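You operate a simulated robot arm through the tools that you are given. There is no shell and no other tool. Be economical: measure what you need, move in short steps, check, and stop when the job is done.

The job below is to be done with a simulated robot arm. You get a single attempt, and the scene is never put back.

JOB
Open the air, blow the docked mould dry, shut the air and dab off the beads.
Fine: use the green sponge and put it back.

Only the result counts: the job must be done as asked and must still hold three seconds after the hand-in. Knocking over, shifting, dropping, spilling or breaking anything else fails it.

ROBOT AND FRAMES
A 6-joint arm with a two-finger parallel gripper, fixed in place. Base frame: the origin is at the foot of the arm, x ahead of it, y to its left, z up; the work surface is at about z = 0. Readings come in m, degrees, newtons and seconds.
With the tool pointing down near the work surface it reaches from about 0.16 to 0.42 m from the base axis. Its first joint turns from -66.0 to 66.0 degrees. Payload 1.57 kg.
Tool frame: the origin (TCP) lies between the finger pads and is the grasp point; the fingertips stand 0.03 m ahead of it; z points along the fingers, y is the line along which they close. The gripper opens to 0.08 m. The fingers are 0.017 m wide and 0.012 m thick; the gripper's body (0.04 by 0.082 m) begins 0.08 m behind the TCP.
Orientation is told as [roll, pitch, yaw] about the base's x, y, z axes, in that order, counted from this pose: with the fingers straight down and closing along the base's y, the tool's x points along the base's -x, its y along +y and its z along -z.

CONTROLS
- The arm moves only by the tool jog_arm. Its argument "motion" is a list of rows, each an object (a shift or turn left out is 0, a gripper value left out holds the last) with "dp": the shift along the tool's x, y, z in m, a list of three; "rot": the turn, a rotation vector about the tool's x, y, z in degrees, a list of three; "claw": the closure, from 0 (fully open) to 1 (shut). In form: [{"dp": [tx, ty, tz], "rot": [rx, ry, rz], "claw": claw}, ...]. A call has 1 to 20 rows; each row shifts and turns the commanded pose from where the row before left it, along the tool's axes as they then stand. A row lasts 0.2 s, in which the tool goes at most 0.05 m and 8.6 degrees; a call with a longer step from one row to the next is refused whole, and so is a gripper value outside its range. Where a pose cannot be reached the arm comes as near as it can. A force on the tool above 50 N (or 10 N above the force at the start of the call, whichever is more), or a blocked arm, ends the call early, and 0.2 s more pass. The fingers move at their own pace (about 0.153 m/s each) and stop on an object; they squeeze with about 35 N. The grip force told is the motor's: it shows also when the fingers shut on nothing. Time passes only in rows, and 0.2 s behind the last, so rows that do not move let the fingers close. It gives the time, the measured TCP pose, the force on the tool (base axes), the opening and the grip force at its end, in the units of the frame above (readings bear some noise), with the torque about the TCP (base axes, N m) and any sound that the robot's microphone picked up.
- Cameras (640 x 400 px; columns grow to the right, rows downward): "scene" is fixed at [0.0596, -0.337, 0.4178]; the picture's right is [0.70, -0.71, 0.00], its down [-0.45, -0.44, -0.78] and it looks along [0.55, 0.55, -0.63] (base axes); focal length 222 px, centre (320, 200). "wrist" rides on the gripper at [0.072, -0.007, -0.122] in the tool frame; the picture's right is [0.09, 1.00, 0.00], its down [-0.84, 0.08, -0.54] and it looks along [-0.54, 0.05, 0.84] (tool axes); focal length 238 px, centre (320, 200).
- grab_frame(camera): a new picture of that camera. It takes no simulated time.
- pixel_to_xyz(camera, pixels): there is no depth. For up to 12 entries [column, row, z] of the newest picture of that camera ("zoom" is the newest enlarged one), the place [x, y] in the base frame at which the ray of that pixel passes the height z, good to about 0.003 m. It takes no simulated time.
- inspect(camera, box): a new picture of the part [left, top, right, bottom] of that camera's present view, enlarged. It takes no simulated time.
- hand_in(): hands the job in; it is judged then, once.

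Go step by step. Measure first, check grasps and placings, and put right what went wrong. The budget is 80 turns and 38 pictures, counting those below and the enlarged ones. Unless the task says otherwise, let go and move clear before handing in, and close with one line.

The tools are called after ">>>" as a command line: name --argument value ..., lists and objects as JSON in quotes. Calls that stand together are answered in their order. jog_arm: Moves the arm, as the interface text tells. Its arguments: {"type":"object","properties":{"motion":{"type":"array","items":{"type":"object","properties":{"dp":{"type":"array","items":{"type":"number"}},"rot":{"type":"array","items":{"type":"number"}},"claw":{"type":"number"}}}}},"required":["motion"]} The other tools are called the same way: grab_frame (camera) takes a picture; pixel_to_xyz (camera, pixels) gives the place at which the rays of pixels pass given heights; inspect (camera, box) takes an enlarged picture of a part of a camera's view; hand_in () hands the job in.

At the start:

```text
clock: 0.0
tool_pos: [0.215, -0.0809, 0.2791]
tool_rot: [0.0, -0.1, 0.1]
contact_force: [0.6, 0.0, 0.2]
moment: [0.03, 0.0, 0.01]
finger_gap: 0.0803
finger_force: 0.0
```

scene: 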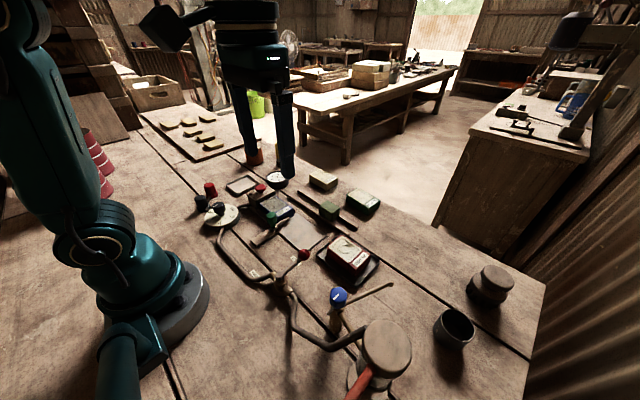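
wrist: 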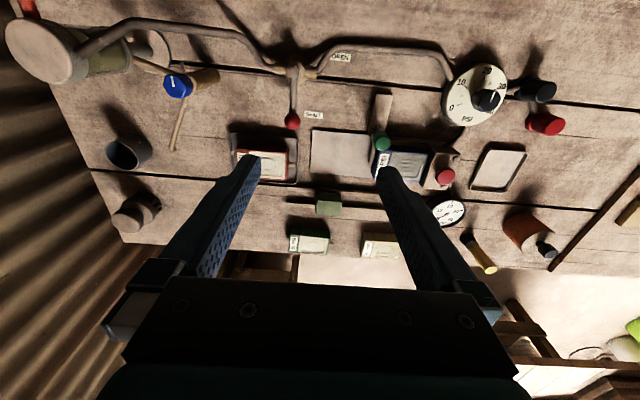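

The pictures show a piped air line with valve handles, labels OPEN/SHUT, trays, a mould and a green sponge around wrist pixels (230-460, 60-260). I'll enlarge these areas to read them.

>>> inspect --camera "wrist" --box '[220, 30, 540, 230]'

>>> inspect --camera "scene" --box '[180, 160, 420, 310]'

>>> inspect --camera "wrist" --box '[0, 0, 320, 260]'

```text
2.00 times, centred on (380, 130) of wrist
```

zoom: 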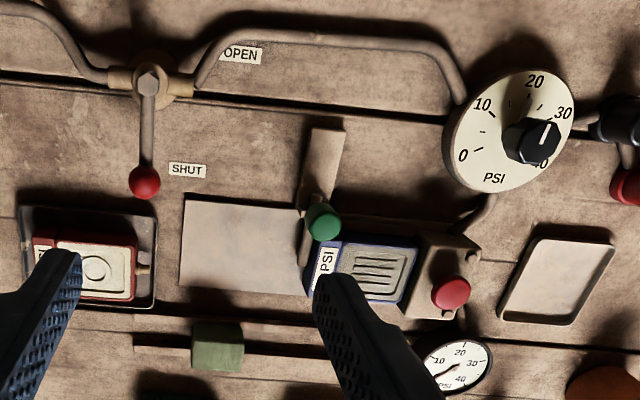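

```text
2.67 times, centred on (300, 235) of scene
```

zoom: 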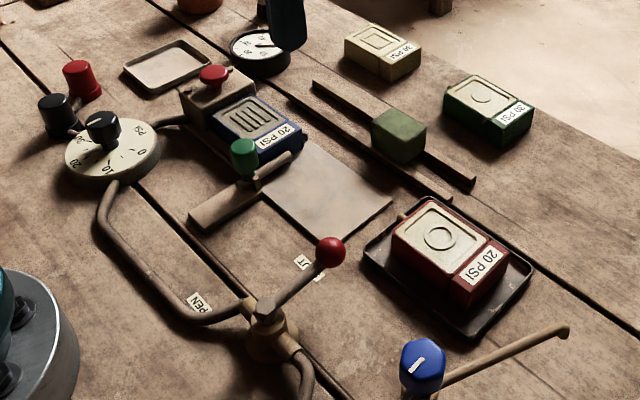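

```text
1.54 times, centred on (160, 130) of wrist
```

zoom: 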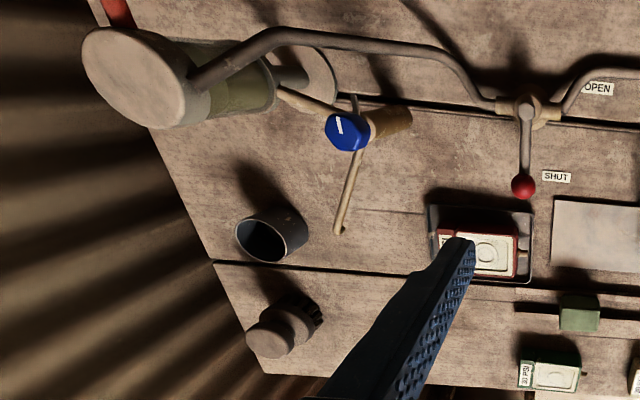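

The blue mould sits docked beside red and green buttons, but its label is hidden by a finger. I'll raise the tool and turn it aside for a clearer view, and zoom on the scene camera meanwhile.

>>> inspect --camera "scene" --box '[240, 175, 320, 225]'

>>> jog_arm --motion '[{"dp": [0.04, 0, 0]}, {"dp": [0.03, 0.03, 0]}, {"dp": [0, 0.04, 0]}]'

>>> grab_frame --camera "wrist"

```text
8.00 times, centred on (280, 200) of scene
```

zoom: 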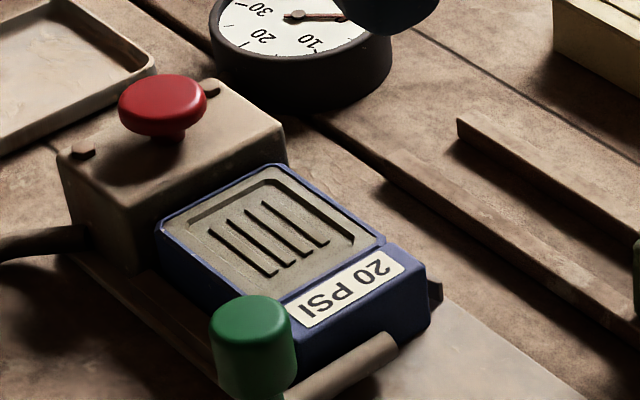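

```text
clock: 0.8
tool_pos: [0.1438, -0.0094, 0.2776]
tool_rot: [0.0, -0.2, 0.0]
contact_force: [-0.3, 0.4, -0.4]
moment: [-0.01, -0.02, -0.02]
finger_gap: 0.08
finger_force: 0.0
```

```text
31 pictures are left
```

wrist: 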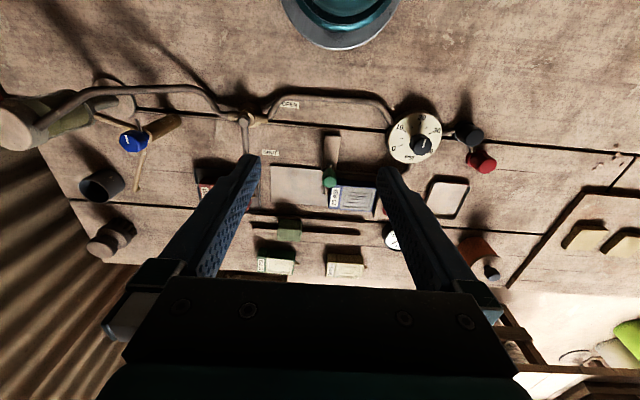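

The mould's label reads 20 PSI. I'll zoom on the dial, the docking station and the sponge area from here.

>>> inspect --camera "wrist" --box '[370, 100, 510, 190]'

>>> inspect --camera "wrist" --box '[230, 80, 400, 285]'

>>> inspect --camera "scene" --box '[220, 160, 400, 290]'

>>> inspect --camera "scene" --box '[260, 260, 420, 400]'

```text
4.44 times, centred on (440, 145) of wrist
```

zoom: 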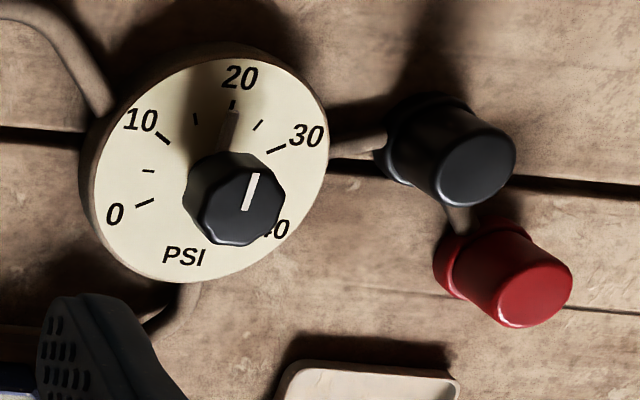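

```text
1.95 times, centred on (315, 182) of wrist
```

zoom: 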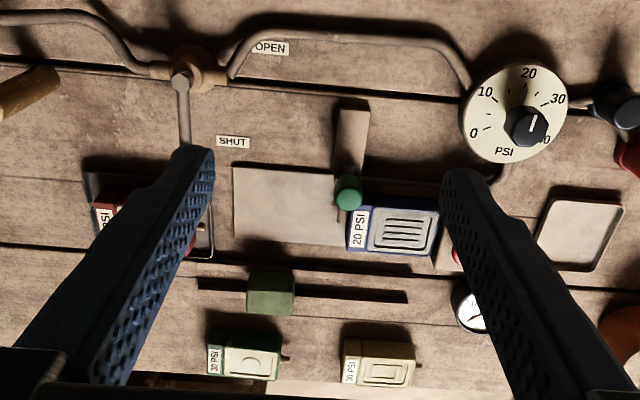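

```text
3.08 times, centred on (310, 225) of scene
```

zoom: 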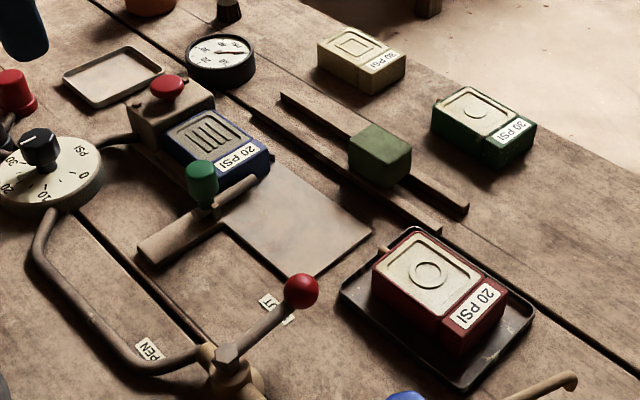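

```text
2.86 times, centred on (340, 330) of scene
```

zoom: 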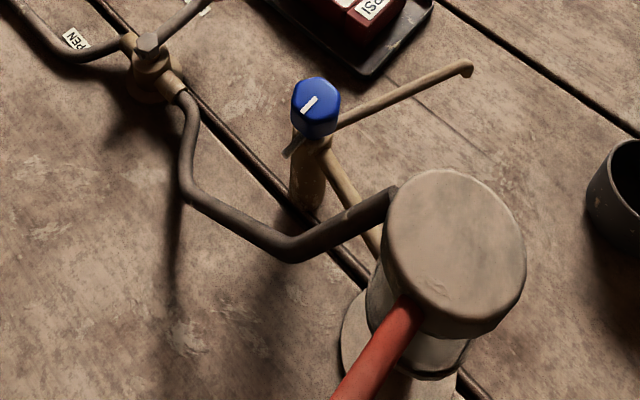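

The dial pointer sits on 20, matching the mould's 20 PSI label. The valve lever (ball at scene 304,254) stands at SHUT. I'll locate the main items from both cameras.

>>> pixel_to_xyz --camera "scene" --pixels '[[304, 254.5, 0.05], [304, 254.5, 0.08], [280, 274, 0.05], [280, 274, 0.08], [329.5, 207.8, 0.03], [329.5, 207.8, 0.05], [260.3, 188.6, 0.05], [260.3, 188.6, 0.08], [271.7, 214, 0.04], [271.7, 214, 0.07], [278, 203.5, 0.03], [278, 203.5, 0.05]]'

>>> pixel_to_xyz --camera "wrist" --pixels '[[243, 120, 0.05], [243, 120, 0.08], [289, 226, 0.03], [289, 226, 0.05], [329, 177, 0.04], [329, 177, 0.07], [334, 197, 0.03], [334, 197, 0.05], [423, 145, 0.05], [288, 104, 0], [270, 153, 0]]'

```text
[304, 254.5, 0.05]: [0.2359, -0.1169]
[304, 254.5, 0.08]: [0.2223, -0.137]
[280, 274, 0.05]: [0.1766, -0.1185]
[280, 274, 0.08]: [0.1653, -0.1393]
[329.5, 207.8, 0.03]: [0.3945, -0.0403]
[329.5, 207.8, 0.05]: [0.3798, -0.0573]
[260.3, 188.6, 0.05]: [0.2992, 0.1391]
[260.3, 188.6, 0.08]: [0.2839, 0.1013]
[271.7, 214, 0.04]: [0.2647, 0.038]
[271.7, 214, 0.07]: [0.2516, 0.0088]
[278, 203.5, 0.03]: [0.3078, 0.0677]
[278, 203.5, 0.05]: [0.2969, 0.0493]
```

```text
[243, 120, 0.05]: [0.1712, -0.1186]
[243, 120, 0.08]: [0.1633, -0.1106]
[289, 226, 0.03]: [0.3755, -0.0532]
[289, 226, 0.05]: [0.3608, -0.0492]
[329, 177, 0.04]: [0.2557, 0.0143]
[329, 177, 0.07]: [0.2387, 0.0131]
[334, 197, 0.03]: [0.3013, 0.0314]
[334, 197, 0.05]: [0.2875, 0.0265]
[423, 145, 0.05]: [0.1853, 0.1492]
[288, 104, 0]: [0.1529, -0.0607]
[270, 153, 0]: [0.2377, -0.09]
```

Hub is about (0.174, -0.118), lever along +x with the ball near (0.236, -0.117), z≈0.05; OPEN means swinging it to +y. I'll shut the fingers and move closer with a view over the valve and dock.

>>> jog_arm --motion '[{"dp": [-0.015, -0.035, 0.015], "claw": 1}, {"dp": [-0.015, -0.035, 0.02]}, {"dp": [-0.015, -0.035, 0.02]}, {"dp": [-0.015, -0.035, 0.02]}, {}, {}]'

>>> grab_frame --camera "wrist"

```text
clock: 2.2
tool_pos: [0.2058, -0.1521, 0.2033]
tool_rot: [-0.2, -0.1, 0.1]
contact_force: [0.3, -0.2, 0.7]
moment: [0.0, 0.0, -0.02]
finger_gap: 0.0
finger_force: 21.2
```

```text
26 pictures are left
```

wrist: 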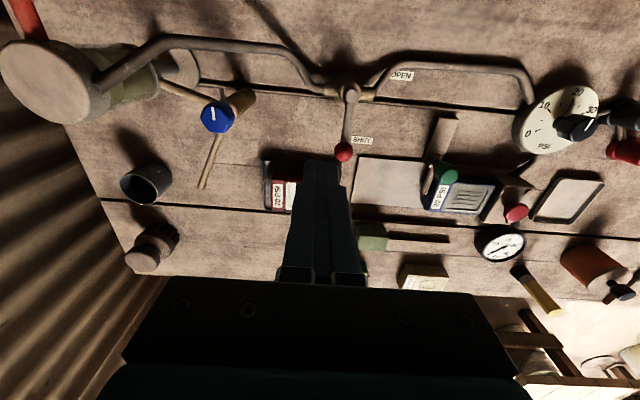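

The ball is at wrist (344,152), the dock is clear at (420-530, 110-220). I'll enlarge the dock and get positions.

>>> inspect --camera "wrist" --box '[340, 100, 540, 270]'

>>> pixel_to_xyz --camera "wrist" --pixels '[[344, 152, 0.04], [344, 152, 0.06], [344, 152, 0.08], [350, 88, 0.05], [350, 88, 0.08], [217, 117, 0.08], [217, 117, 0.12], [516, 212, 0.05], [516, 212, 0.06], [445, 176, 0.05], [445, 176, 0.07], [373, 230, 0.04]]'

```text
2.35 times, centred on (440, 185) of wrist
```

zoom: 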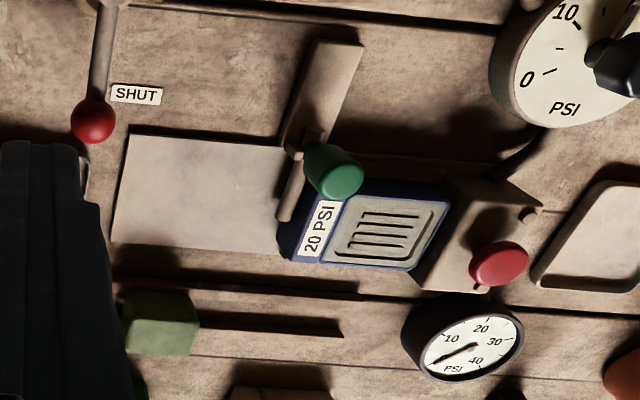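

```text
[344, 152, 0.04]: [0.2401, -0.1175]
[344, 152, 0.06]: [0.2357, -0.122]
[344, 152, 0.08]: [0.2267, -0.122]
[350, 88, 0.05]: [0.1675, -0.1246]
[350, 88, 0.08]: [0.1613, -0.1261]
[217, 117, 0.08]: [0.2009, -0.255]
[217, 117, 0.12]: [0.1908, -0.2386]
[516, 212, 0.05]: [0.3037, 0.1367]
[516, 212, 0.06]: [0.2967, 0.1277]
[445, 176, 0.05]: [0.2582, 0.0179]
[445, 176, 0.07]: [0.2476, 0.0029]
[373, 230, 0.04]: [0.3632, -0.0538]
```

Both cameras agree on the ball at about (0.235, -0.120, 0.055). The gauge still reads near 0. I'll come down on its -y side with shut fingers.

>>> jog_arm --motion '[{"dp": [-0.012, -0.008, 0.03]}, {"dp": [-0.012, 0, 0.035]}, {"dp": [0, 0, 0.035]}, {"dp": [0, 0, 0.028]}, {}]'

>>> inspect --camera "scene" --box '[220, 180, 400, 300]'

```text
clock: 3.4
tool_pos: [0.2278, -0.1588, 0.0734]
tool_rot: [0.0, 0.0, 0.1]
contact_force: [0.0, -0.2, -0.3]
moment: [-0.01, 0.01, -0.01]
finger_gap: 0.0001
finger_force: 21.4
```

```text
3.33 times, centred on (310, 240) of scene
```

zoom: 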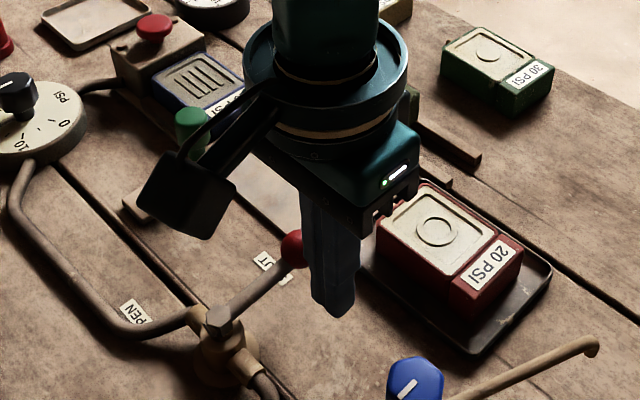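

The finger stands just on the ball's -y side. I'll sweep it round the hub by about 90° to OPEN.

>>> jog_arm --motion '[{"dp": [-0.004, 0.016, 0]}, {"dp": [-0.004, 0.018, 0]}, {"dp": [-0.001, 0.017, 0]}, {"dp": [0.006, 0.018, 0]}, {"dp": [0.011, 0.014, 0]}, {"dp": [0.016, 0.01, 0]}, {"dp": [0.014, 0.007, 0]}, {"dp": [0.004, 0.001, 0]}, {}]'

>>> inspect --camera "scene" --box '[190, 160, 370, 300]'

```text
clock: 5.4
tool_pos: [0.1929, -0.0598, 0.0778]
tool_rot: [-0.3, -1.6, 0.1]
contact_force: [34.0, -13.0, 9.1]
moment: [-0.49, -0.96, 0.03]
finger_gap: 0.0
finger_force: 21.2
```

```text
2.86 times, centred on (280, 230) of scene
```

zoom: 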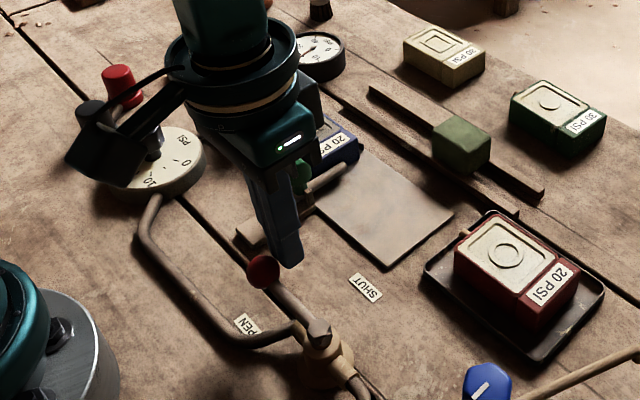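

The lever now lies along the pipe by OPEN and the force rose at its stop. I'll back off, rise and read the gauge.

>>> jog_arm --motion '[{"dp": [-0.012, -0.004, 0]}, {"dp": [-0.005, 0, -0.03]}, {"dp": [0, 0, -0.045]}, {"dp": [0, 0, -0.045]}, {}]'

>>> grab_frame --camera "wrist"

```text
clock: 6.6
tool_pos: [0.2043, -0.0621, 0.1996]
tool_rot: [0.0, -0.1, 0.1]
contact_force: [0.7, 0.3, -0.7]
moment: [-0.03, -0.05, 0.04]
finger_gap: 0.0003
finger_force: 21.3
```

```text
22 pictures are left
```

wrist: 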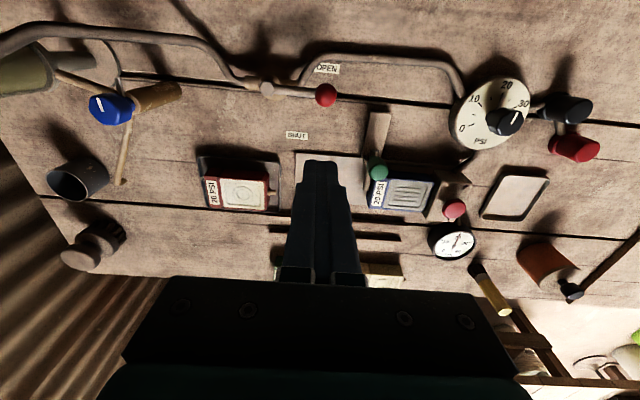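

>>> inspect --camera "wrist" --box '[400, 70, 560, 270]'

>>> inspect --camera "wrist" --box '[420, 190, 500, 270]'

>>> pixel_to_xyz --camera "wrist" --pixels '[[454, 210, 0.05], [454, 210, 0.06], [454, 241, 0.03], [377, 168, 0.055], [369, 206, 0.03], [434, 210, 0.035]]'

```text
2.00 times, centred on (480, 170) of wrist
```

zoom: 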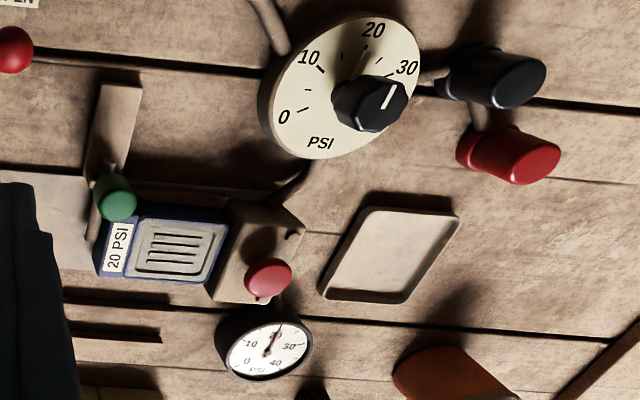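

```text
5.00 times, centred on (460, 230) of wrist
```

zoom: 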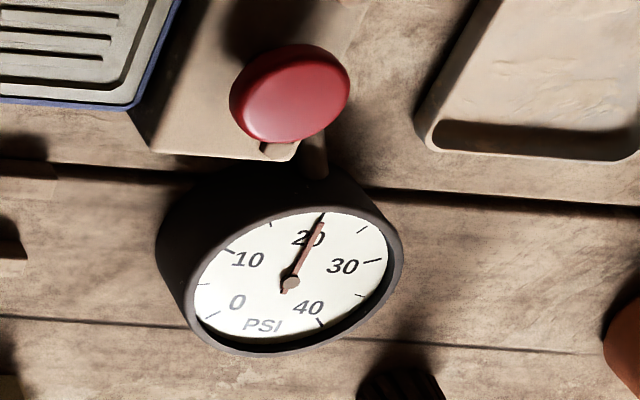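

```text
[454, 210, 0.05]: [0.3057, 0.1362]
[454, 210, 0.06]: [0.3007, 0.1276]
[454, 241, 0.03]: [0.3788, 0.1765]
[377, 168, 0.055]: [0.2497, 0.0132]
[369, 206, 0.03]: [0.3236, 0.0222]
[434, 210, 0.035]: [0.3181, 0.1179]
```

The gauge (454,241) reads exactly 20 PSI, so no regulator change. Next I'll go above the red button near (0.302, 0.134).

>>> jog_arm --motion '[{"dp": [-0.02, 0.04, 0]}, {"dp": [-0.02, 0.04, 0]}, {"dp": [-0.02, 0.04, 0]}, {"dp": [-0.02, 0.04, 0]}, {"dp": [-0.018, 0.036, 0.04]}, {"dp": [0, 0, 0.05]}, {}, {}]'

>>> grab_frame --camera "wrist"

>>> inspect --camera "scene" --box '[200, 130, 340, 240]'

```text
refused: row 5 steps farther than a row can; nothing moved
```

```text
19 pictures are left
```

wrist: 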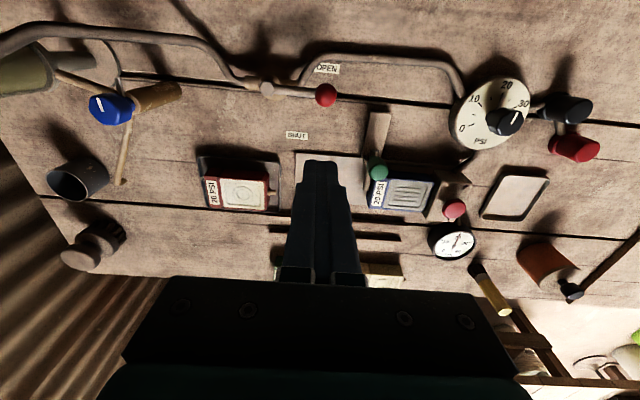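

```text
3.64 times, centred on (270, 185) of scene
```

zoom: 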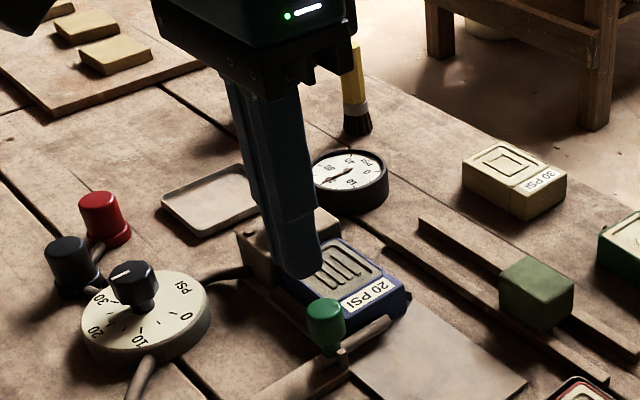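

The move was refused for one over-long row; nothing moved. I'll repeat it with a shorter row.

>>> jog_arm --motion '[{"dp": [-0.02, 0.04, 0]}, {"dp": [-0.02, 0.04, 0]}, {"dp": [-0.02, 0.04, 0]}, {"dp": [-0.02, 0.04, 0]}, {"dp": [-0.018, 0.036, 0]}, {"dp": [0, 0, 0.045]}, {"dp": [0, 0, 0.04]}, {}]'

>>> inspect --camera "scene" --box '[200, 130, 340, 240]'

```text
clock: 8.4
tool_pos: [0.3021, 0.1335, 0.1083]
tool_rot: [-0.1, 0.0, 0.1]
contact_force: [0.0, -0.2, -0.1]
moment: [0.0, 0.01, 0.06]
finger_gap: 0.0
finger_force: 21.1
```

```text
3.64 times, centred on (270, 185) of scene
```

zoom: 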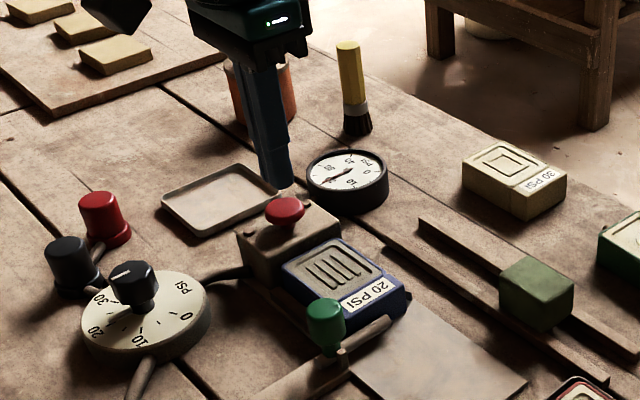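

The tip hovers just off the red button; projecting it down lands roughly 5 mm left of the button's centre. I'll shift slightly and lower in small steps until contact.

>>> jog_arm --motion '[{"dp": [-0.005, -0.002, 0.008]}, {"dp": [0, 0, 0.006]}, {"dp": [0, 0, 0.004]}, {"dp": [0, 0, 0.003]}, {}]'

>>> inspect --camera "scene" --box '[220, 150, 320, 230]'

```text
clock: 9.6
tool_pos: [0.3066, 0.1304, 0.089]
tool_rot: [0.0, -0.1, 0.1]
contact_force: [-0.3, 0.1, 0.2]
moment: [-0.01, 0.01, 0.03]
finger_gap: 0.0
finger_force: 21.6
```

```text
5.00 times, centred on (270, 190) of scene
```

zoom: 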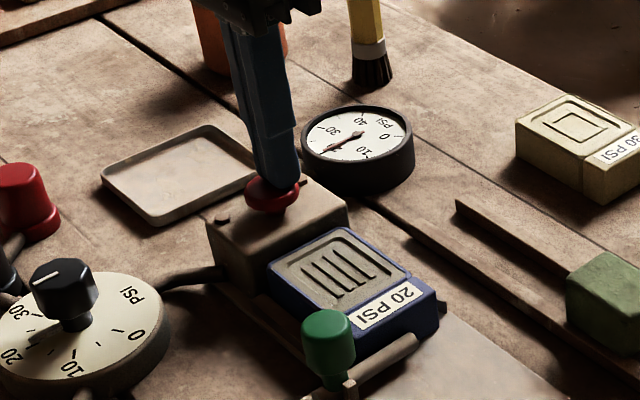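

The tip is just above the button (zoom 270,190), a few mm right. I'll shift slightly and press down gently in small steps.

>>> jog_arm --motion '[{"dp": [0.003, 0.002, 0.002]}, {"dp": [0, 0, 0.002]}, {"dp": [0, 0, 0.002]}, {"dp": [0, 0, 0.002]}, {}]'

```text
clock: 10.8
tool_pos: [0.3042, 0.1349, 0.0822]
tool_rot: [0.0, -0.3, 0.1]
contact_force: [2.3, 1.8, 14.5]
moment: [0.07, -0.04, -0.06]
finger_gap: 0.0002
finger_force: 21.1
heard: click
```

A click was heard with 14.5 N on the tool, so the button is pressed. I'll press a touch deeper and hold, listening.

>>> jog_arm --motion '[{"dp": [0, 0, 0.001]}, {}, {}, {}, {}]'

>>> inspect --camera "scene" --box '[230, 165, 310, 225]'

```text
clock: 12.0
tool_pos: [0.3034, 0.1347, 0.0809]
tool_rot: [0.0, -0.1, 0.0]
contact_force: [8.9, 4.7, 19.9]
moment: [0.17, -0.19, -0.01]
finger_gap: 0.0
finger_force: 21.5
```

```text
6.67 times, centred on (270, 195) of scene
```

zoom: 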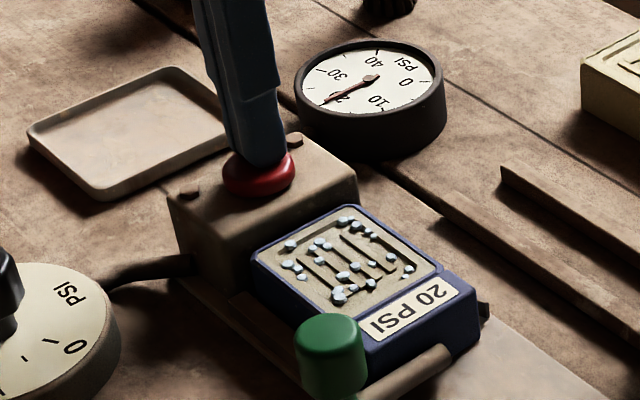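

Beads now stand on the mould face (zoom 290-410, 220-300), so air is blowing through. I'll keep holding and watch for a change.

>>> jog_arm --motion '[{}, {}, {}, {}, {}, {}, {}, {}, {}, {}, {}, {}, {}, {}]'

>>> inspect --camera "scene" --box '[230, 165, 310, 225]'

```text
clock: 15.0
tool_pos: [0.303, 0.1341, 0.0805]
tool_rot: [0.1, 0.0, 0.1]
contact_force: [5.2, 2.5, 21.3]
moment: [0.08, -0.16, 0.0]
finger_gap: 0.0001
finger_force: 21.4
```

```text
6.67 times, centred on (270, 195) of scene
```

zoom: 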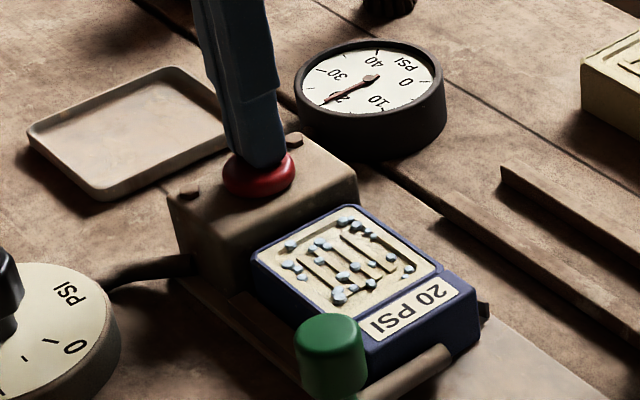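

The face has lightened a lot, with only faint darker patches left. I'll hold about 2 s more and compare.

>>> jog_arm --motion '[{}, {}, {}, {}, {}, {}, {}, {}, {}, {}]'

>>> inspect --camera "scene" --box '[230, 165, 310, 225]'

```text
clock: 17.2
tool_pos: [0.3038, 0.1335, 0.0808]
tool_rot: [0.0, -0.1, 0.1]
contact_force: [3.5, 0.4, 22.6]
moment: [0.03, -0.08, 0.02]
finger_gap: 0.0
finger_force: 21.7
```

```text
6.67 times, centred on (270, 195) of scene
```

zoom: 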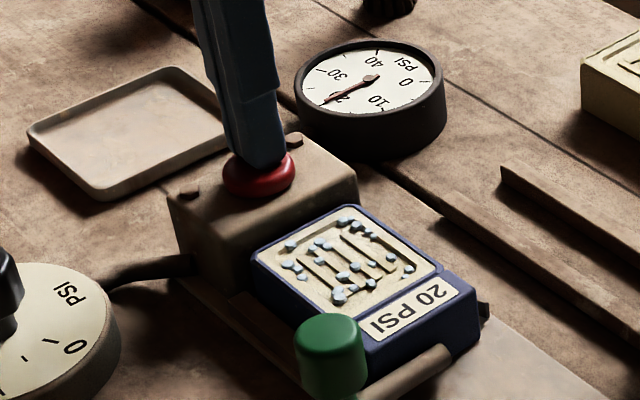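

No further change between 15.0 s and 17.2 s: the face is dry, only the beads remain. I'll release the button and rise, and locate the ball in its OPEN position (scene 260,254.5).

>>> jog_arm --motion '[{"dp": [0, 0, -0.02]}, {"dp": [0, 0, -0.04]}, {"dp": [0, 0, -0.045]}, {}]'

>>> inspect --camera "scene" --box '[200, 160, 340, 290]'

>>> pixel_to_xyz --camera "scene" --pixels '[[260.1, 254.5, 0.05], [260.1, 254.5, 0.055], [260.1, 254.5, 0.06]]'

```text
clock: 18.2
tool_pos: [0.3039, 0.1343, 0.1877]
tool_rot: [-0.1, 0.0, 0.1]
contact_force: [0.2, -0.2, 0.2]
moment: [0.02, -0.02, -0.01]
finger_gap: 0.0001
finger_force: 21.6
```

```text
3.08 times, centred on (270, 225) of scene
```

zoom: 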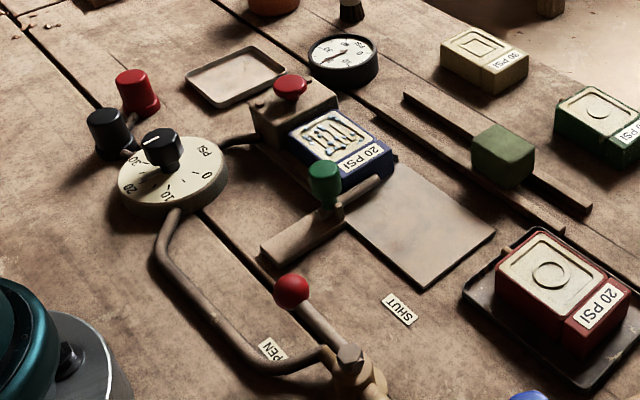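

```text
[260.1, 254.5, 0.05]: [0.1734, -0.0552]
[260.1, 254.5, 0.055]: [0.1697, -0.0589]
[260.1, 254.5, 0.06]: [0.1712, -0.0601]
```

The button has come back up. The ball is at about (0.172, -0.057). I'll move above it, turn the tool 90° so the fingers straddle the lever along x, and part the fingers.

>>> jog_arm --motion '[{"dp": [0.0264, -0.0382, 0.0036]}, {"dp": [0.0264, -0.0382, 0.0036]}, {"dp": [0.0264, -0.0382, 0.0036]}, {"dp": [0.0264, -0.0382, 0.0036]}, {"dp": [0.0264, -0.0382, 0.0036], "claw": 0.45}, {"rot": [0, 0, -8.2]}, {"rot": [0, 0, -8.2]}, {"rot": [0, 0, -8.2]}, {"rot": [0, 0, -8.2]}, {"rot": [0, 0, -8.2]}, {"rot": [0, 0, -8.2]}, {"rot": [0, 0, -8.2]}, {"rot": [0, 0, -8.2]}, {"rot": [0, 0, -8.2]}, {"rot": [0, 0, -8.2]}, {"rot": [0, 0, -8]}, {}]'

>>> grab_frame --camera "wrist"

```text
clock: 21.8
tool_pos: [0.172, -0.058, 0.1681]
tool_rot: [-0.1, 0.0, 90.2]
contact_force: [-0.1, -0.2, -0.6]
moment: [0.0, 0.01, 0.0]
finger_gap: 0.0441
finger_force: 0.1
```

```text
11 pictures are left
```

wrist: 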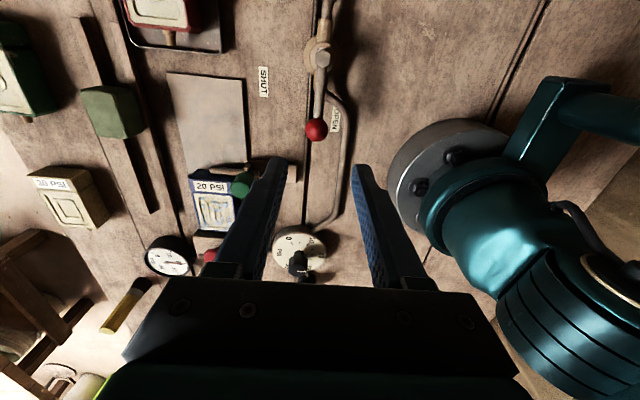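

The ball (316,128) lies between the parted fingers. I'll check its place, and the sponge's (112,110) from this view.

>>> pixel_to_xyz --camera "wrist" --pixels '[[316, 128, 0.05], [316, 128, 0.058], [112, 110, 0.03], [112, 110, 0.05], [82, 94, 0.035], [124, 84, 0.035], [145, 128, 0.035], [97, 139, 0.035], [334, 200, 0.02], [334, 200, 0.04], [190, 205, 0.035], [236, 225, 0.035]]'

```text
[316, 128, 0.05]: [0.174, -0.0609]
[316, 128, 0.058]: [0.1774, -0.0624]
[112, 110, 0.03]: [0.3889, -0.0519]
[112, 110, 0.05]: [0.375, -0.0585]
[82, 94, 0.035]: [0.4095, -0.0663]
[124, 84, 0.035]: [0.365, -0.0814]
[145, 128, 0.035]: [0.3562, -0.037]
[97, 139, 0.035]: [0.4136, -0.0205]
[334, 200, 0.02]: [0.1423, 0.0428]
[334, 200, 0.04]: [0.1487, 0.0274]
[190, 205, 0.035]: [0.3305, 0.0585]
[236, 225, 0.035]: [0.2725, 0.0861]
```

Ball near (0.175, -0.060). Lowering around it and gripping it.

>>> jog_arm --motion '[{"dp": [0.003, -0.003, 0.04]}, {"dp": [0, 0, 0.03]}, {"dp": [0, 0, 0.02]}, {"claw": 1}, {}, {}]'

```text
clock: 23.2
tool_pos: [0.1749, -0.0601, 0.0791]
tool_rot: [-0.3, -0.1, 90.1]
contact_force: [10.1, 7.0, 2.5]
moment: [0.25, -0.4, 0.1]
finger_gap: 0.0227
finger_force: 35.2
```

The ball is gripped (gap 0.0227, 35 N). I'll swing it clockwise about the hub, turning the tool with it; three rows first to check the path.

>>> jog_arm --motion '[{"dp": [0.0006, -0.0087, 0], "rot": [0, 0, 8.2]}, {"dp": [0.0006, -0.0087, 0], "rot": [0, 0, 8.2]}, {"dp": [0.0006, -0.0087, 0], "rot": [0, 0, 8.2]}]'

```text
clock: 24.0
tool_pos: [0.2011, -0.0653, 0.0788]
tool_rot: [0.2, 0.0, 65.1]
contact_force: [-1.9, 9.8, 5.0]
moment: [0.52, -0.07, -0.26]
finger_gap: 0.0231
finger_force: 35.1
```

On the expected arc. Continuing for the remaining 65°.

>>> jog_arm --motion '[{"dp": [0.0006, -0.0087, 0], "rot": [0, 0, 8.2]}, {"dp": [0.0006, -0.0087, 0], "rot": [0, 0, 8.2]}, {"dp": [0.0006, -0.0087, 0], "rot": [0, 0, 8.2]}, {"dp": [0.0006, -0.0087, 0], "rot": [0, 0, 8.2]}, {"dp": [0.0006, -0.0087, 0], "rot": [0, 0, 8.2]}, {"dp": [0.0006, -0.0087, 0], "rot": [0, 0, 8.2]}, {"dp": [0.0006, -0.0087, 0], "rot": [0, 0, 8.2]}, {"dp": [0.0006, -0.0087, 0], "rot": [0, 0, 8]}, {}]'

>>> inspect --camera "scene" --box '[220, 160, 360, 290]'

```text
clock: 26.0
tool_pos: [0.2355, -0.1201, 0.0774]
tool_rot: [0.1, 0.1, 0.0]
contact_force: [-14.6, 11.2, 22.8]
moment: [0.36, 0.46, 0.03]
finger_gap: 0.0232
finger_force: 35.2
```

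```text
3.08 times, centred on (290, 225) of scene
```

zoom: 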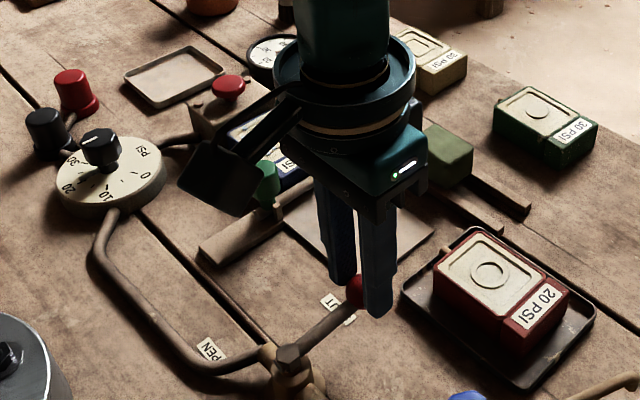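

The lever is back along SHUT. I'll nudge it 3 mm further onto its stop, release, and rise, then read the gauge.

>>> jog_arm --motion '[{"dp": [0, -0.004, 0]}, {}, {"claw": 0.4}, {"dp": [0, 0.004, 0]}, {"dp": [0, 0, -0.03]}, {"dp": [0, 0, -0.045]}, {"dp": [0, 0, -0.045]}, {}]'

>>> grab_frame --camera "wrist"

```text
clock: 26.5
tool_pos: [0.2354, -0.1197, 0.077]
tool_rot: [0.8, 0.1, -0.2]
contact_force: [0.7, 10.6, 6.4]
moment: [0.35, 0.03, 0.07]
finger_gap: 0.0232
finger_force: 35.9
stopped in row 2: the force on the tool passed its limit at 52 N (the readings are from after the stop); the commanded pose is now the measured one
```

```text
9 pictures are left
```

wrist: 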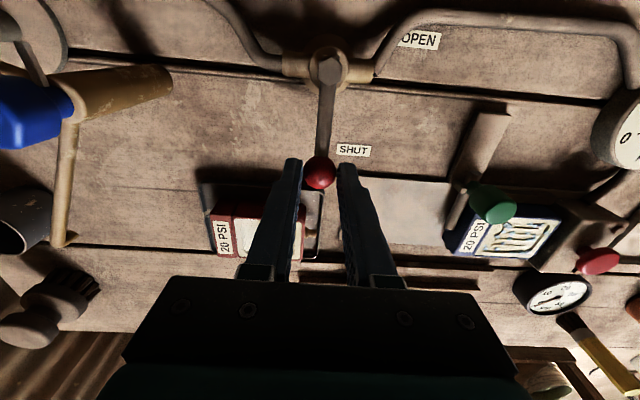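

The lever hit its stop firmly (52 N) and the gauge needle (558,292) has fallen to 0: air is shut. I'll release, rise, and go over toward the sponge for a close look.

>>> jog_arm --motion '[{"claw": 0.4}, {}, {"dp": [0, 0, -0.03]}, {"dp": [0, 0, -0.045]}, {"dp": [0, 0, -0.03], "claw": 0}, {"dp": [-0.03, 0.015, 0]}, {"dp": [-0.035, 0.02, 0]}, {"dp": [-0.035, 0.02, 0]}, {"dp": [-0.035, 0.01, 0]}, {}]'

>>> grab_frame --camera "wrist"

```text
clock: 28.7
tool_pos: [0.3743, -0.0585, 0.1796]
tool_rot: [0.6, 0.2, -0.2]
contact_force: [0.5, 0.9, -0.4]
moment: [0.0, 0.03, 0.01]
finger_gap: 0.0801
finger_force: 0.1
```

```text
8 pictures are left
```

wrist: 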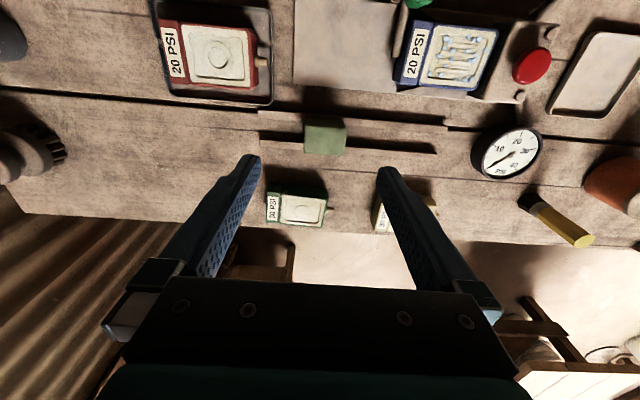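

The sponge top spans wrist (304-346, 120-155), sitting across the two rails. I'll measure it and the mould face.

>>> pixel_to_xyz --camera "wrist" --pixels '[[305, 124, 0.03], [345, 124, 0.03], [307, 155, 0.03], [345, 155, 0.03], [325, 138, 0.02], [325, 138, 0.04], [325, 138, 0.05], [260, 145, 0.01], [435, 30, 0.035], [497, 32, 0.035], [488, 88, 0.035], [424, 84, 0.035]]'

>>> inspect --camera "wrist" --box '[250, 90, 450, 180]'

```text
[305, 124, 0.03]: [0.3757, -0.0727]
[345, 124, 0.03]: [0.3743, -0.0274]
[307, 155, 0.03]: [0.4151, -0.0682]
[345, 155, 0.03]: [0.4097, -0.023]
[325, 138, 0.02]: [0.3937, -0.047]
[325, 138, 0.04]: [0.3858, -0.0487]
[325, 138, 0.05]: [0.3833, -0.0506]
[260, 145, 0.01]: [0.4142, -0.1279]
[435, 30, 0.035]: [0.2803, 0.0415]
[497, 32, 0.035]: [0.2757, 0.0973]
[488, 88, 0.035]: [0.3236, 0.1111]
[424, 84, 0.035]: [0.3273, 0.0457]
```

```text
3.20 times, centred on (350, 135) of wrist
```

zoom: 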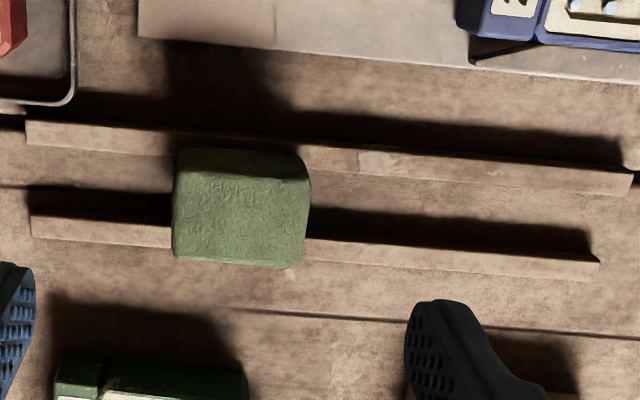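

The sponge rests across two low rails, top centre about (0.386, -0.049, 0.040), about 42 mm wide in y. I'll descend with open fingers either side, tips stopping near z=0.026, and close.

>>> jog_arm --motion '[{"dp": [-0.0117, 0.0095, 0.02], "rot": [0.6, 0, 0]}, {"dp": [0, 0, 0.04]}, {"dp": [0, 0, 0.035]}, {"dp": [0, 0, 0.0285]}, {}]'

>>> inspect --camera "scene" --box '[270, 150, 400, 250]'

```text
clock: 29.9
tool_pos: [0.3815, -0.0494, 0.0605]
tool_rot: [-0.1, 0.2, -0.2]
contact_force: [-0.1, 1.0, 0.4]
moment: [-0.02, 0.01, 0.01]
finger_gap: 0.0797
finger_force: 0.1
```

```text
4.00 times, centred on (335, 200) of scene
```

zoom: 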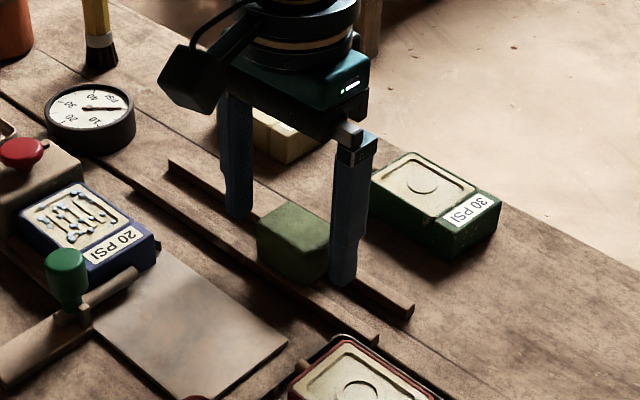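

The fingers straddle the sponge well (zoom 260-330, 200-285). I'll drop a few mm and close.

>>> jog_arm --motion '[{"dp": [-0.003, 0, 0.002]}, {}, {"claw": 1}, {}, {}, {}]'

```text
clock: 31.3
tool_pos: [0.3843, -0.0503, 0.0569]
tool_rot: [0.0, 0.2, -0.2]
contact_force: [0.4, 0.1, -0.5]
moment: [0.02, 0.01, 0.02]
finger_gap: 0.0487
finger_force: 34.6
```

The sponge is gripped (gap 0.0487, 35 N). I'll lift it, and measure the mould face centre from the scene view.

>>> jog_arm --motion '[{"dp": [0, 0, -0.02]}, {"dp": [0, 0, -0.03]}, {"dp": [0, 0, -0.03]}, {"dp": [0, 0, -0.02]}, {}]'

>>> inspect --camera "scene" --box '[230, 150, 370, 240]'

>>> pixel_to_xyz --camera "scene" --pixels '[[273.7, 202.5, 0.025], [273.7, 202.5, 0.035], [273.7, 202.5, 0.045]]'

>>> pixel_to_xyz --camera "wrist" --pixels '[[461, 58, 0.025], [461, 58, 0.035], [461, 58, 0.045]]'

```text
clock: 32.5
tool_pos: [0.3854, -0.0484, 0.1584]
tool_rot: [0.0, 0.2, -0.2]
contact_force: [0.3, 0.5, 0.2]
moment: [-0.01, -0.01, -0.02]
finger_gap: 0.0488
finger_force: 34.6
```

```text
4.44 times, centred on (300, 195) of scene
```

zoom: 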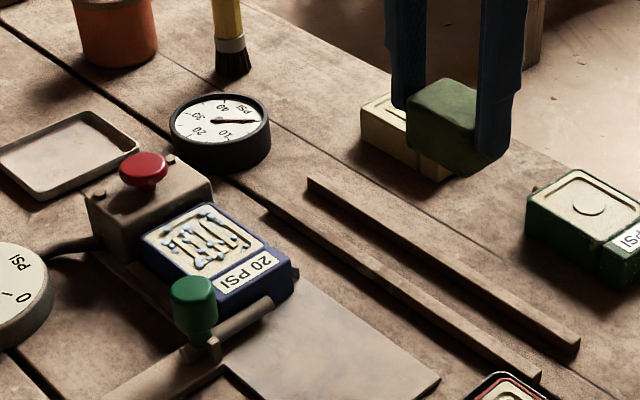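

```text
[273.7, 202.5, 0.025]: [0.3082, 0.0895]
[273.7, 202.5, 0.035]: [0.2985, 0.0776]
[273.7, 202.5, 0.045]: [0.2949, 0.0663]
```

```text
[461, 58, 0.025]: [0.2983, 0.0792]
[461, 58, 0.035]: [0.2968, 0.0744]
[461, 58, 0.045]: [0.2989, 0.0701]
```

The sponge hangs level, and the beads cover the mould face centred at about (0.298, 0.074, 0.036). I'll move above it and stay high.

>>> jog_arm --motion '[{"dp": [0.022, 0.03, 0]}, {"dp": [0.022, 0.031, 0]}, {"dp": [0.022, 0.031, 0]}, {"dp": [0.022, 0.031, 0]}, {"dp": [0, 0, 0.03]}, {"dp": [0, 0, 0.02]}, {}]'

>>> inspect --camera "scene" --box '[230, 150, 330, 230]'

```text
clock: 34.1
tool_pos: [0.2982, 0.0761, 0.1086]
tool_rot: [0.0, 0.2, -0.2]
contact_force: [0.0, -0.5, -0.5]
moment: [0.02, 0.0, -0.01]
finger_gap: 0.0487
finger_force: 34.6
```

```text
5.00 times, centred on (280, 190) of scene
```

zoom: 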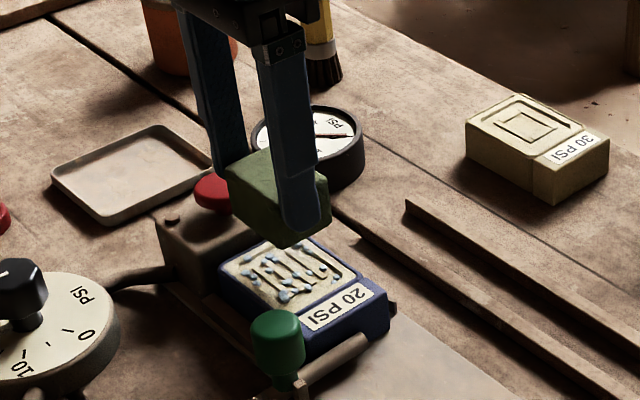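

The sponge is over the mould face. I'll lower in small steps to a light contact.

>>> jog_arm --motion '[{"dp": [0, 0, 0.01]}, {"dp": [0, 0, 0.008]}, {"dp": [0, 0, 0.004]}, {"dp": [0, 0, 0.002]}, {}]'

```text
clock: 35.3
tool_pos: [0.2964, 0.0748, 0.0832]
tool_rot: [0.0, 0.0, -0.3]
contact_force: [0.6, 0.2, -0.5]
moment: [-0.02, -0.04, -0.01]
finger_gap: 0.0483
finger_force: 35.2
```

>>> jog_arm --motion '[{"dp": [0, 0, 0.002]}, {"dp": [0, 0, 0.002]}, {}]'

```text
clock: 36.1
tool_pos: [0.2973, 0.0743, 0.0801]
tool_rot: [-0.1, 0.1, -0.2]
contact_force: [-0.9, 0.3, -0.8]
moment: [-0.01, 0.0, 0.01]
finger_gap: 0.0487
finger_force: 35.4
```

No contact force yet at z=0.080; continuing down by 2 mm steps.

>>> jog_arm --motion '[{"dp": [0, 0, 0.002]}, {"dp": [0, 0, 0.002]}, {}]'

```text
clock: 36.7
tool_pos: [0.2987, 0.0746, 0.079]
tool_rot: [-0.1, -0.2, -0.1]
contact_force: [-3.4, -0.9, 11.2]
moment: [0.03, 0.15, 0.02]
finger_gap: 0.0487
finger_force: 34.7
stopped in row 3: the force on the tool passed its limit at 56 N (the readings are from after the stop); the commanded pose is now the measured one
```

The sponge met the face at z≈0.079 (quite stiff). I'll lift and look at the beads.

>>> jog_arm --motion '[{"dp": [0, 0, -0.01]}, {"dp": [0, 0, -0.03]}, {"dp": [-0.04, 0, -0.02]}, {"dp": [-0.04, 0, 0]}, {}]'

>>> inspect --camera "scene" --box '[240, 165, 320, 225]'

```text
clock: 37.9
tool_pos: [0.3773, 0.0744, 0.1399]
tool_rot: [-0.1, 0.1, -0.1]
contact_force: [0.1, 0.4, -0.6]
moment: [-0.03, 0.01, 0.02]
finger_gap: 0.0486
finger_force: 35.0
```

```text
6.67 times, centred on (280, 195) of scene
```

zoom: 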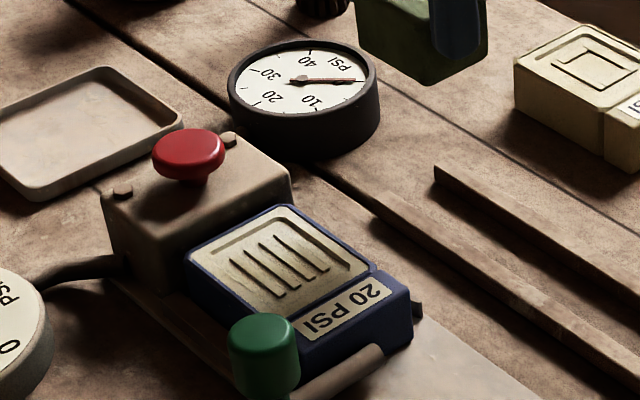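

All beads are gone and the mould is clean and in place; gauge at 0. Now I'll carry the sponge back over its rails, to (0.385, -0.050).

>>> jog_arm --motion '[{"dp": [-0.002, -0.042, 0]}, {"dp": [-0.002, -0.042, 0]}, {"dp": [-0.0023, -0.0405, 0]}, {"dp": [0, 0, 0.03]}, {"dp": [0, 0, 0.03]}, {"dp": [0, 0, 0.01]}, {}, {}]'

```text
clock: 39.7
tool_pos: [0.3833, -0.0491, 0.0689]
tool_rot: [-0.2, -0.1, -0.1]
contact_force: [0.5, 0.3, -1.2]
moment: [0.03, 0.0, -0.03]
finger_gap: 0.0487
finger_force: 35.3
```

>>> jog_arm --motion '[{"dp": [-0.001, -0.001, 0.004]}, {"dp": [0, 0, 0.003]}, {"dp": [0, 0, 0.002]}, {}]'

```text
clock: 40.7
tool_pos: [0.383, -0.0519, 0.0592]
tool_rot: [-0.1, 0.0, -0.1]
contact_force: [-0.1, -0.2, 0.2]
moment: [0.0, 0.05, -0.03]
finger_gap: 0.0484
finger_force: 35.6
```

No contact yet at z=0.059; down by 1 mm steps.

>>> jog_arm --motion '[{"dp": [-0.001, 0.001, 0.001]}, {"dp": [0, 0, 0.001]}, {}]'

>>> inspect --camera "scene" --box '[290, 170, 370, 230]'

```text
clock: 41.5
tool_pos: [0.3847, -0.0486, 0.0583]
tool_rot: [0.0, 0.0, -0.1]
contact_force: [0.8, -0.1, 0.1]
moment: [-0.01, 0.02, 0.01]
finger_gap: 0.0486
finger_force: 35.0
```

```text
6.67 times, centred on (330, 200) of scene
```

zoom: 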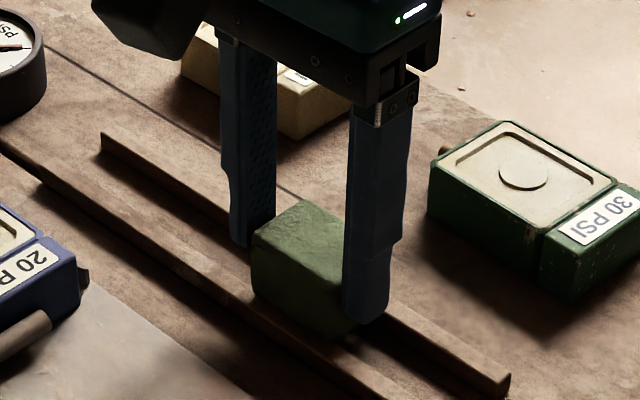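

The sponge sits over the rails at the original spot, within a millimetre or so. I'll lower 1 mm more, then release and rise.

>>> jog_arm --motion '[{"dp": [0, 0, 0.001]}, {}, {}]'

```text
clock: 42.3
tool_pos: [0.385, -0.0507, 0.0577]
tool_rot: [-0.1, 0.0, -0.1]
contact_force: [0.7, -0.8, -1.0]
moment: [0.03, -0.02, 0.03]
finger_gap: 0.0487
finger_force: 35.0
```

>>> jog_arm --motion '[{"dp": [0, 0, 0.001]}, {}, {}]'

```text
clock: 43.1
tool_pos: [0.3853, -0.0496, 0.0573]
tool_rot: [-0.1, -0.1, -0.1]
contact_force: [-5.5, 6.2, 17.9]
moment: [0.28, 0.09, 0.06]
finger_gap: 0.049
finger_force: 35.0
```

Contact: 17.9 N upward, so the sponge rests on the rails. Releasing and rising clear.

>>> jog_arm --motion '[{"claw": 0.2}, {"claw": 0}, {}, {"dp": [0, 0, -0.02]}, {"dp": [0, 0, -0.04]}, {"dp": [0, 0, -0.045]}, {"dp": [0.045, 0, -0.02]}, {"dp": [0.045, 0, 0]}, {}]'

>>> grab_frame --camera "scene"

```text
clock: 45.1
tool_pos: [0.296, -0.0486, 0.1821]
tool_rot: [-0.2, 0.0, -0.1]
contact_force: [-0.2, -0.4, -0.6]
moment: [0.0, 0.02, -0.01]
finger_gap: 0.0797
finger_force: 0.1
```

```text
1 pictures are left
```

scene: 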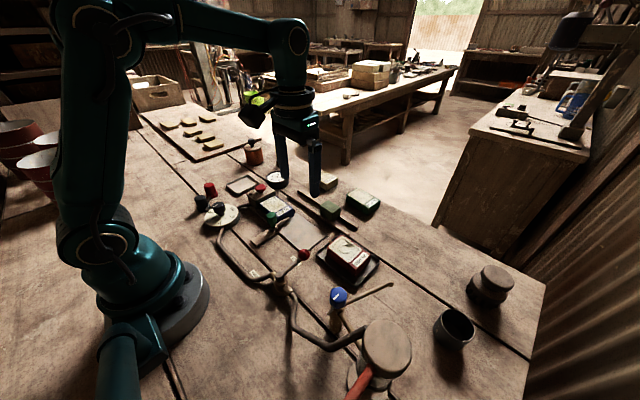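

The sponge is back on its rails at (329,209), the lever ball is at SHUT (304,254), and everything else stands where it began. The arm is clear, so I'll hand in.

>>> hand_in

```text
The job is handed in.
```

The job is handed in: I opened the air at 20 PSI, blew the docked mould dry, shut the air, dabbed all the beads off with the green sponge and put the sponge back on its rails.
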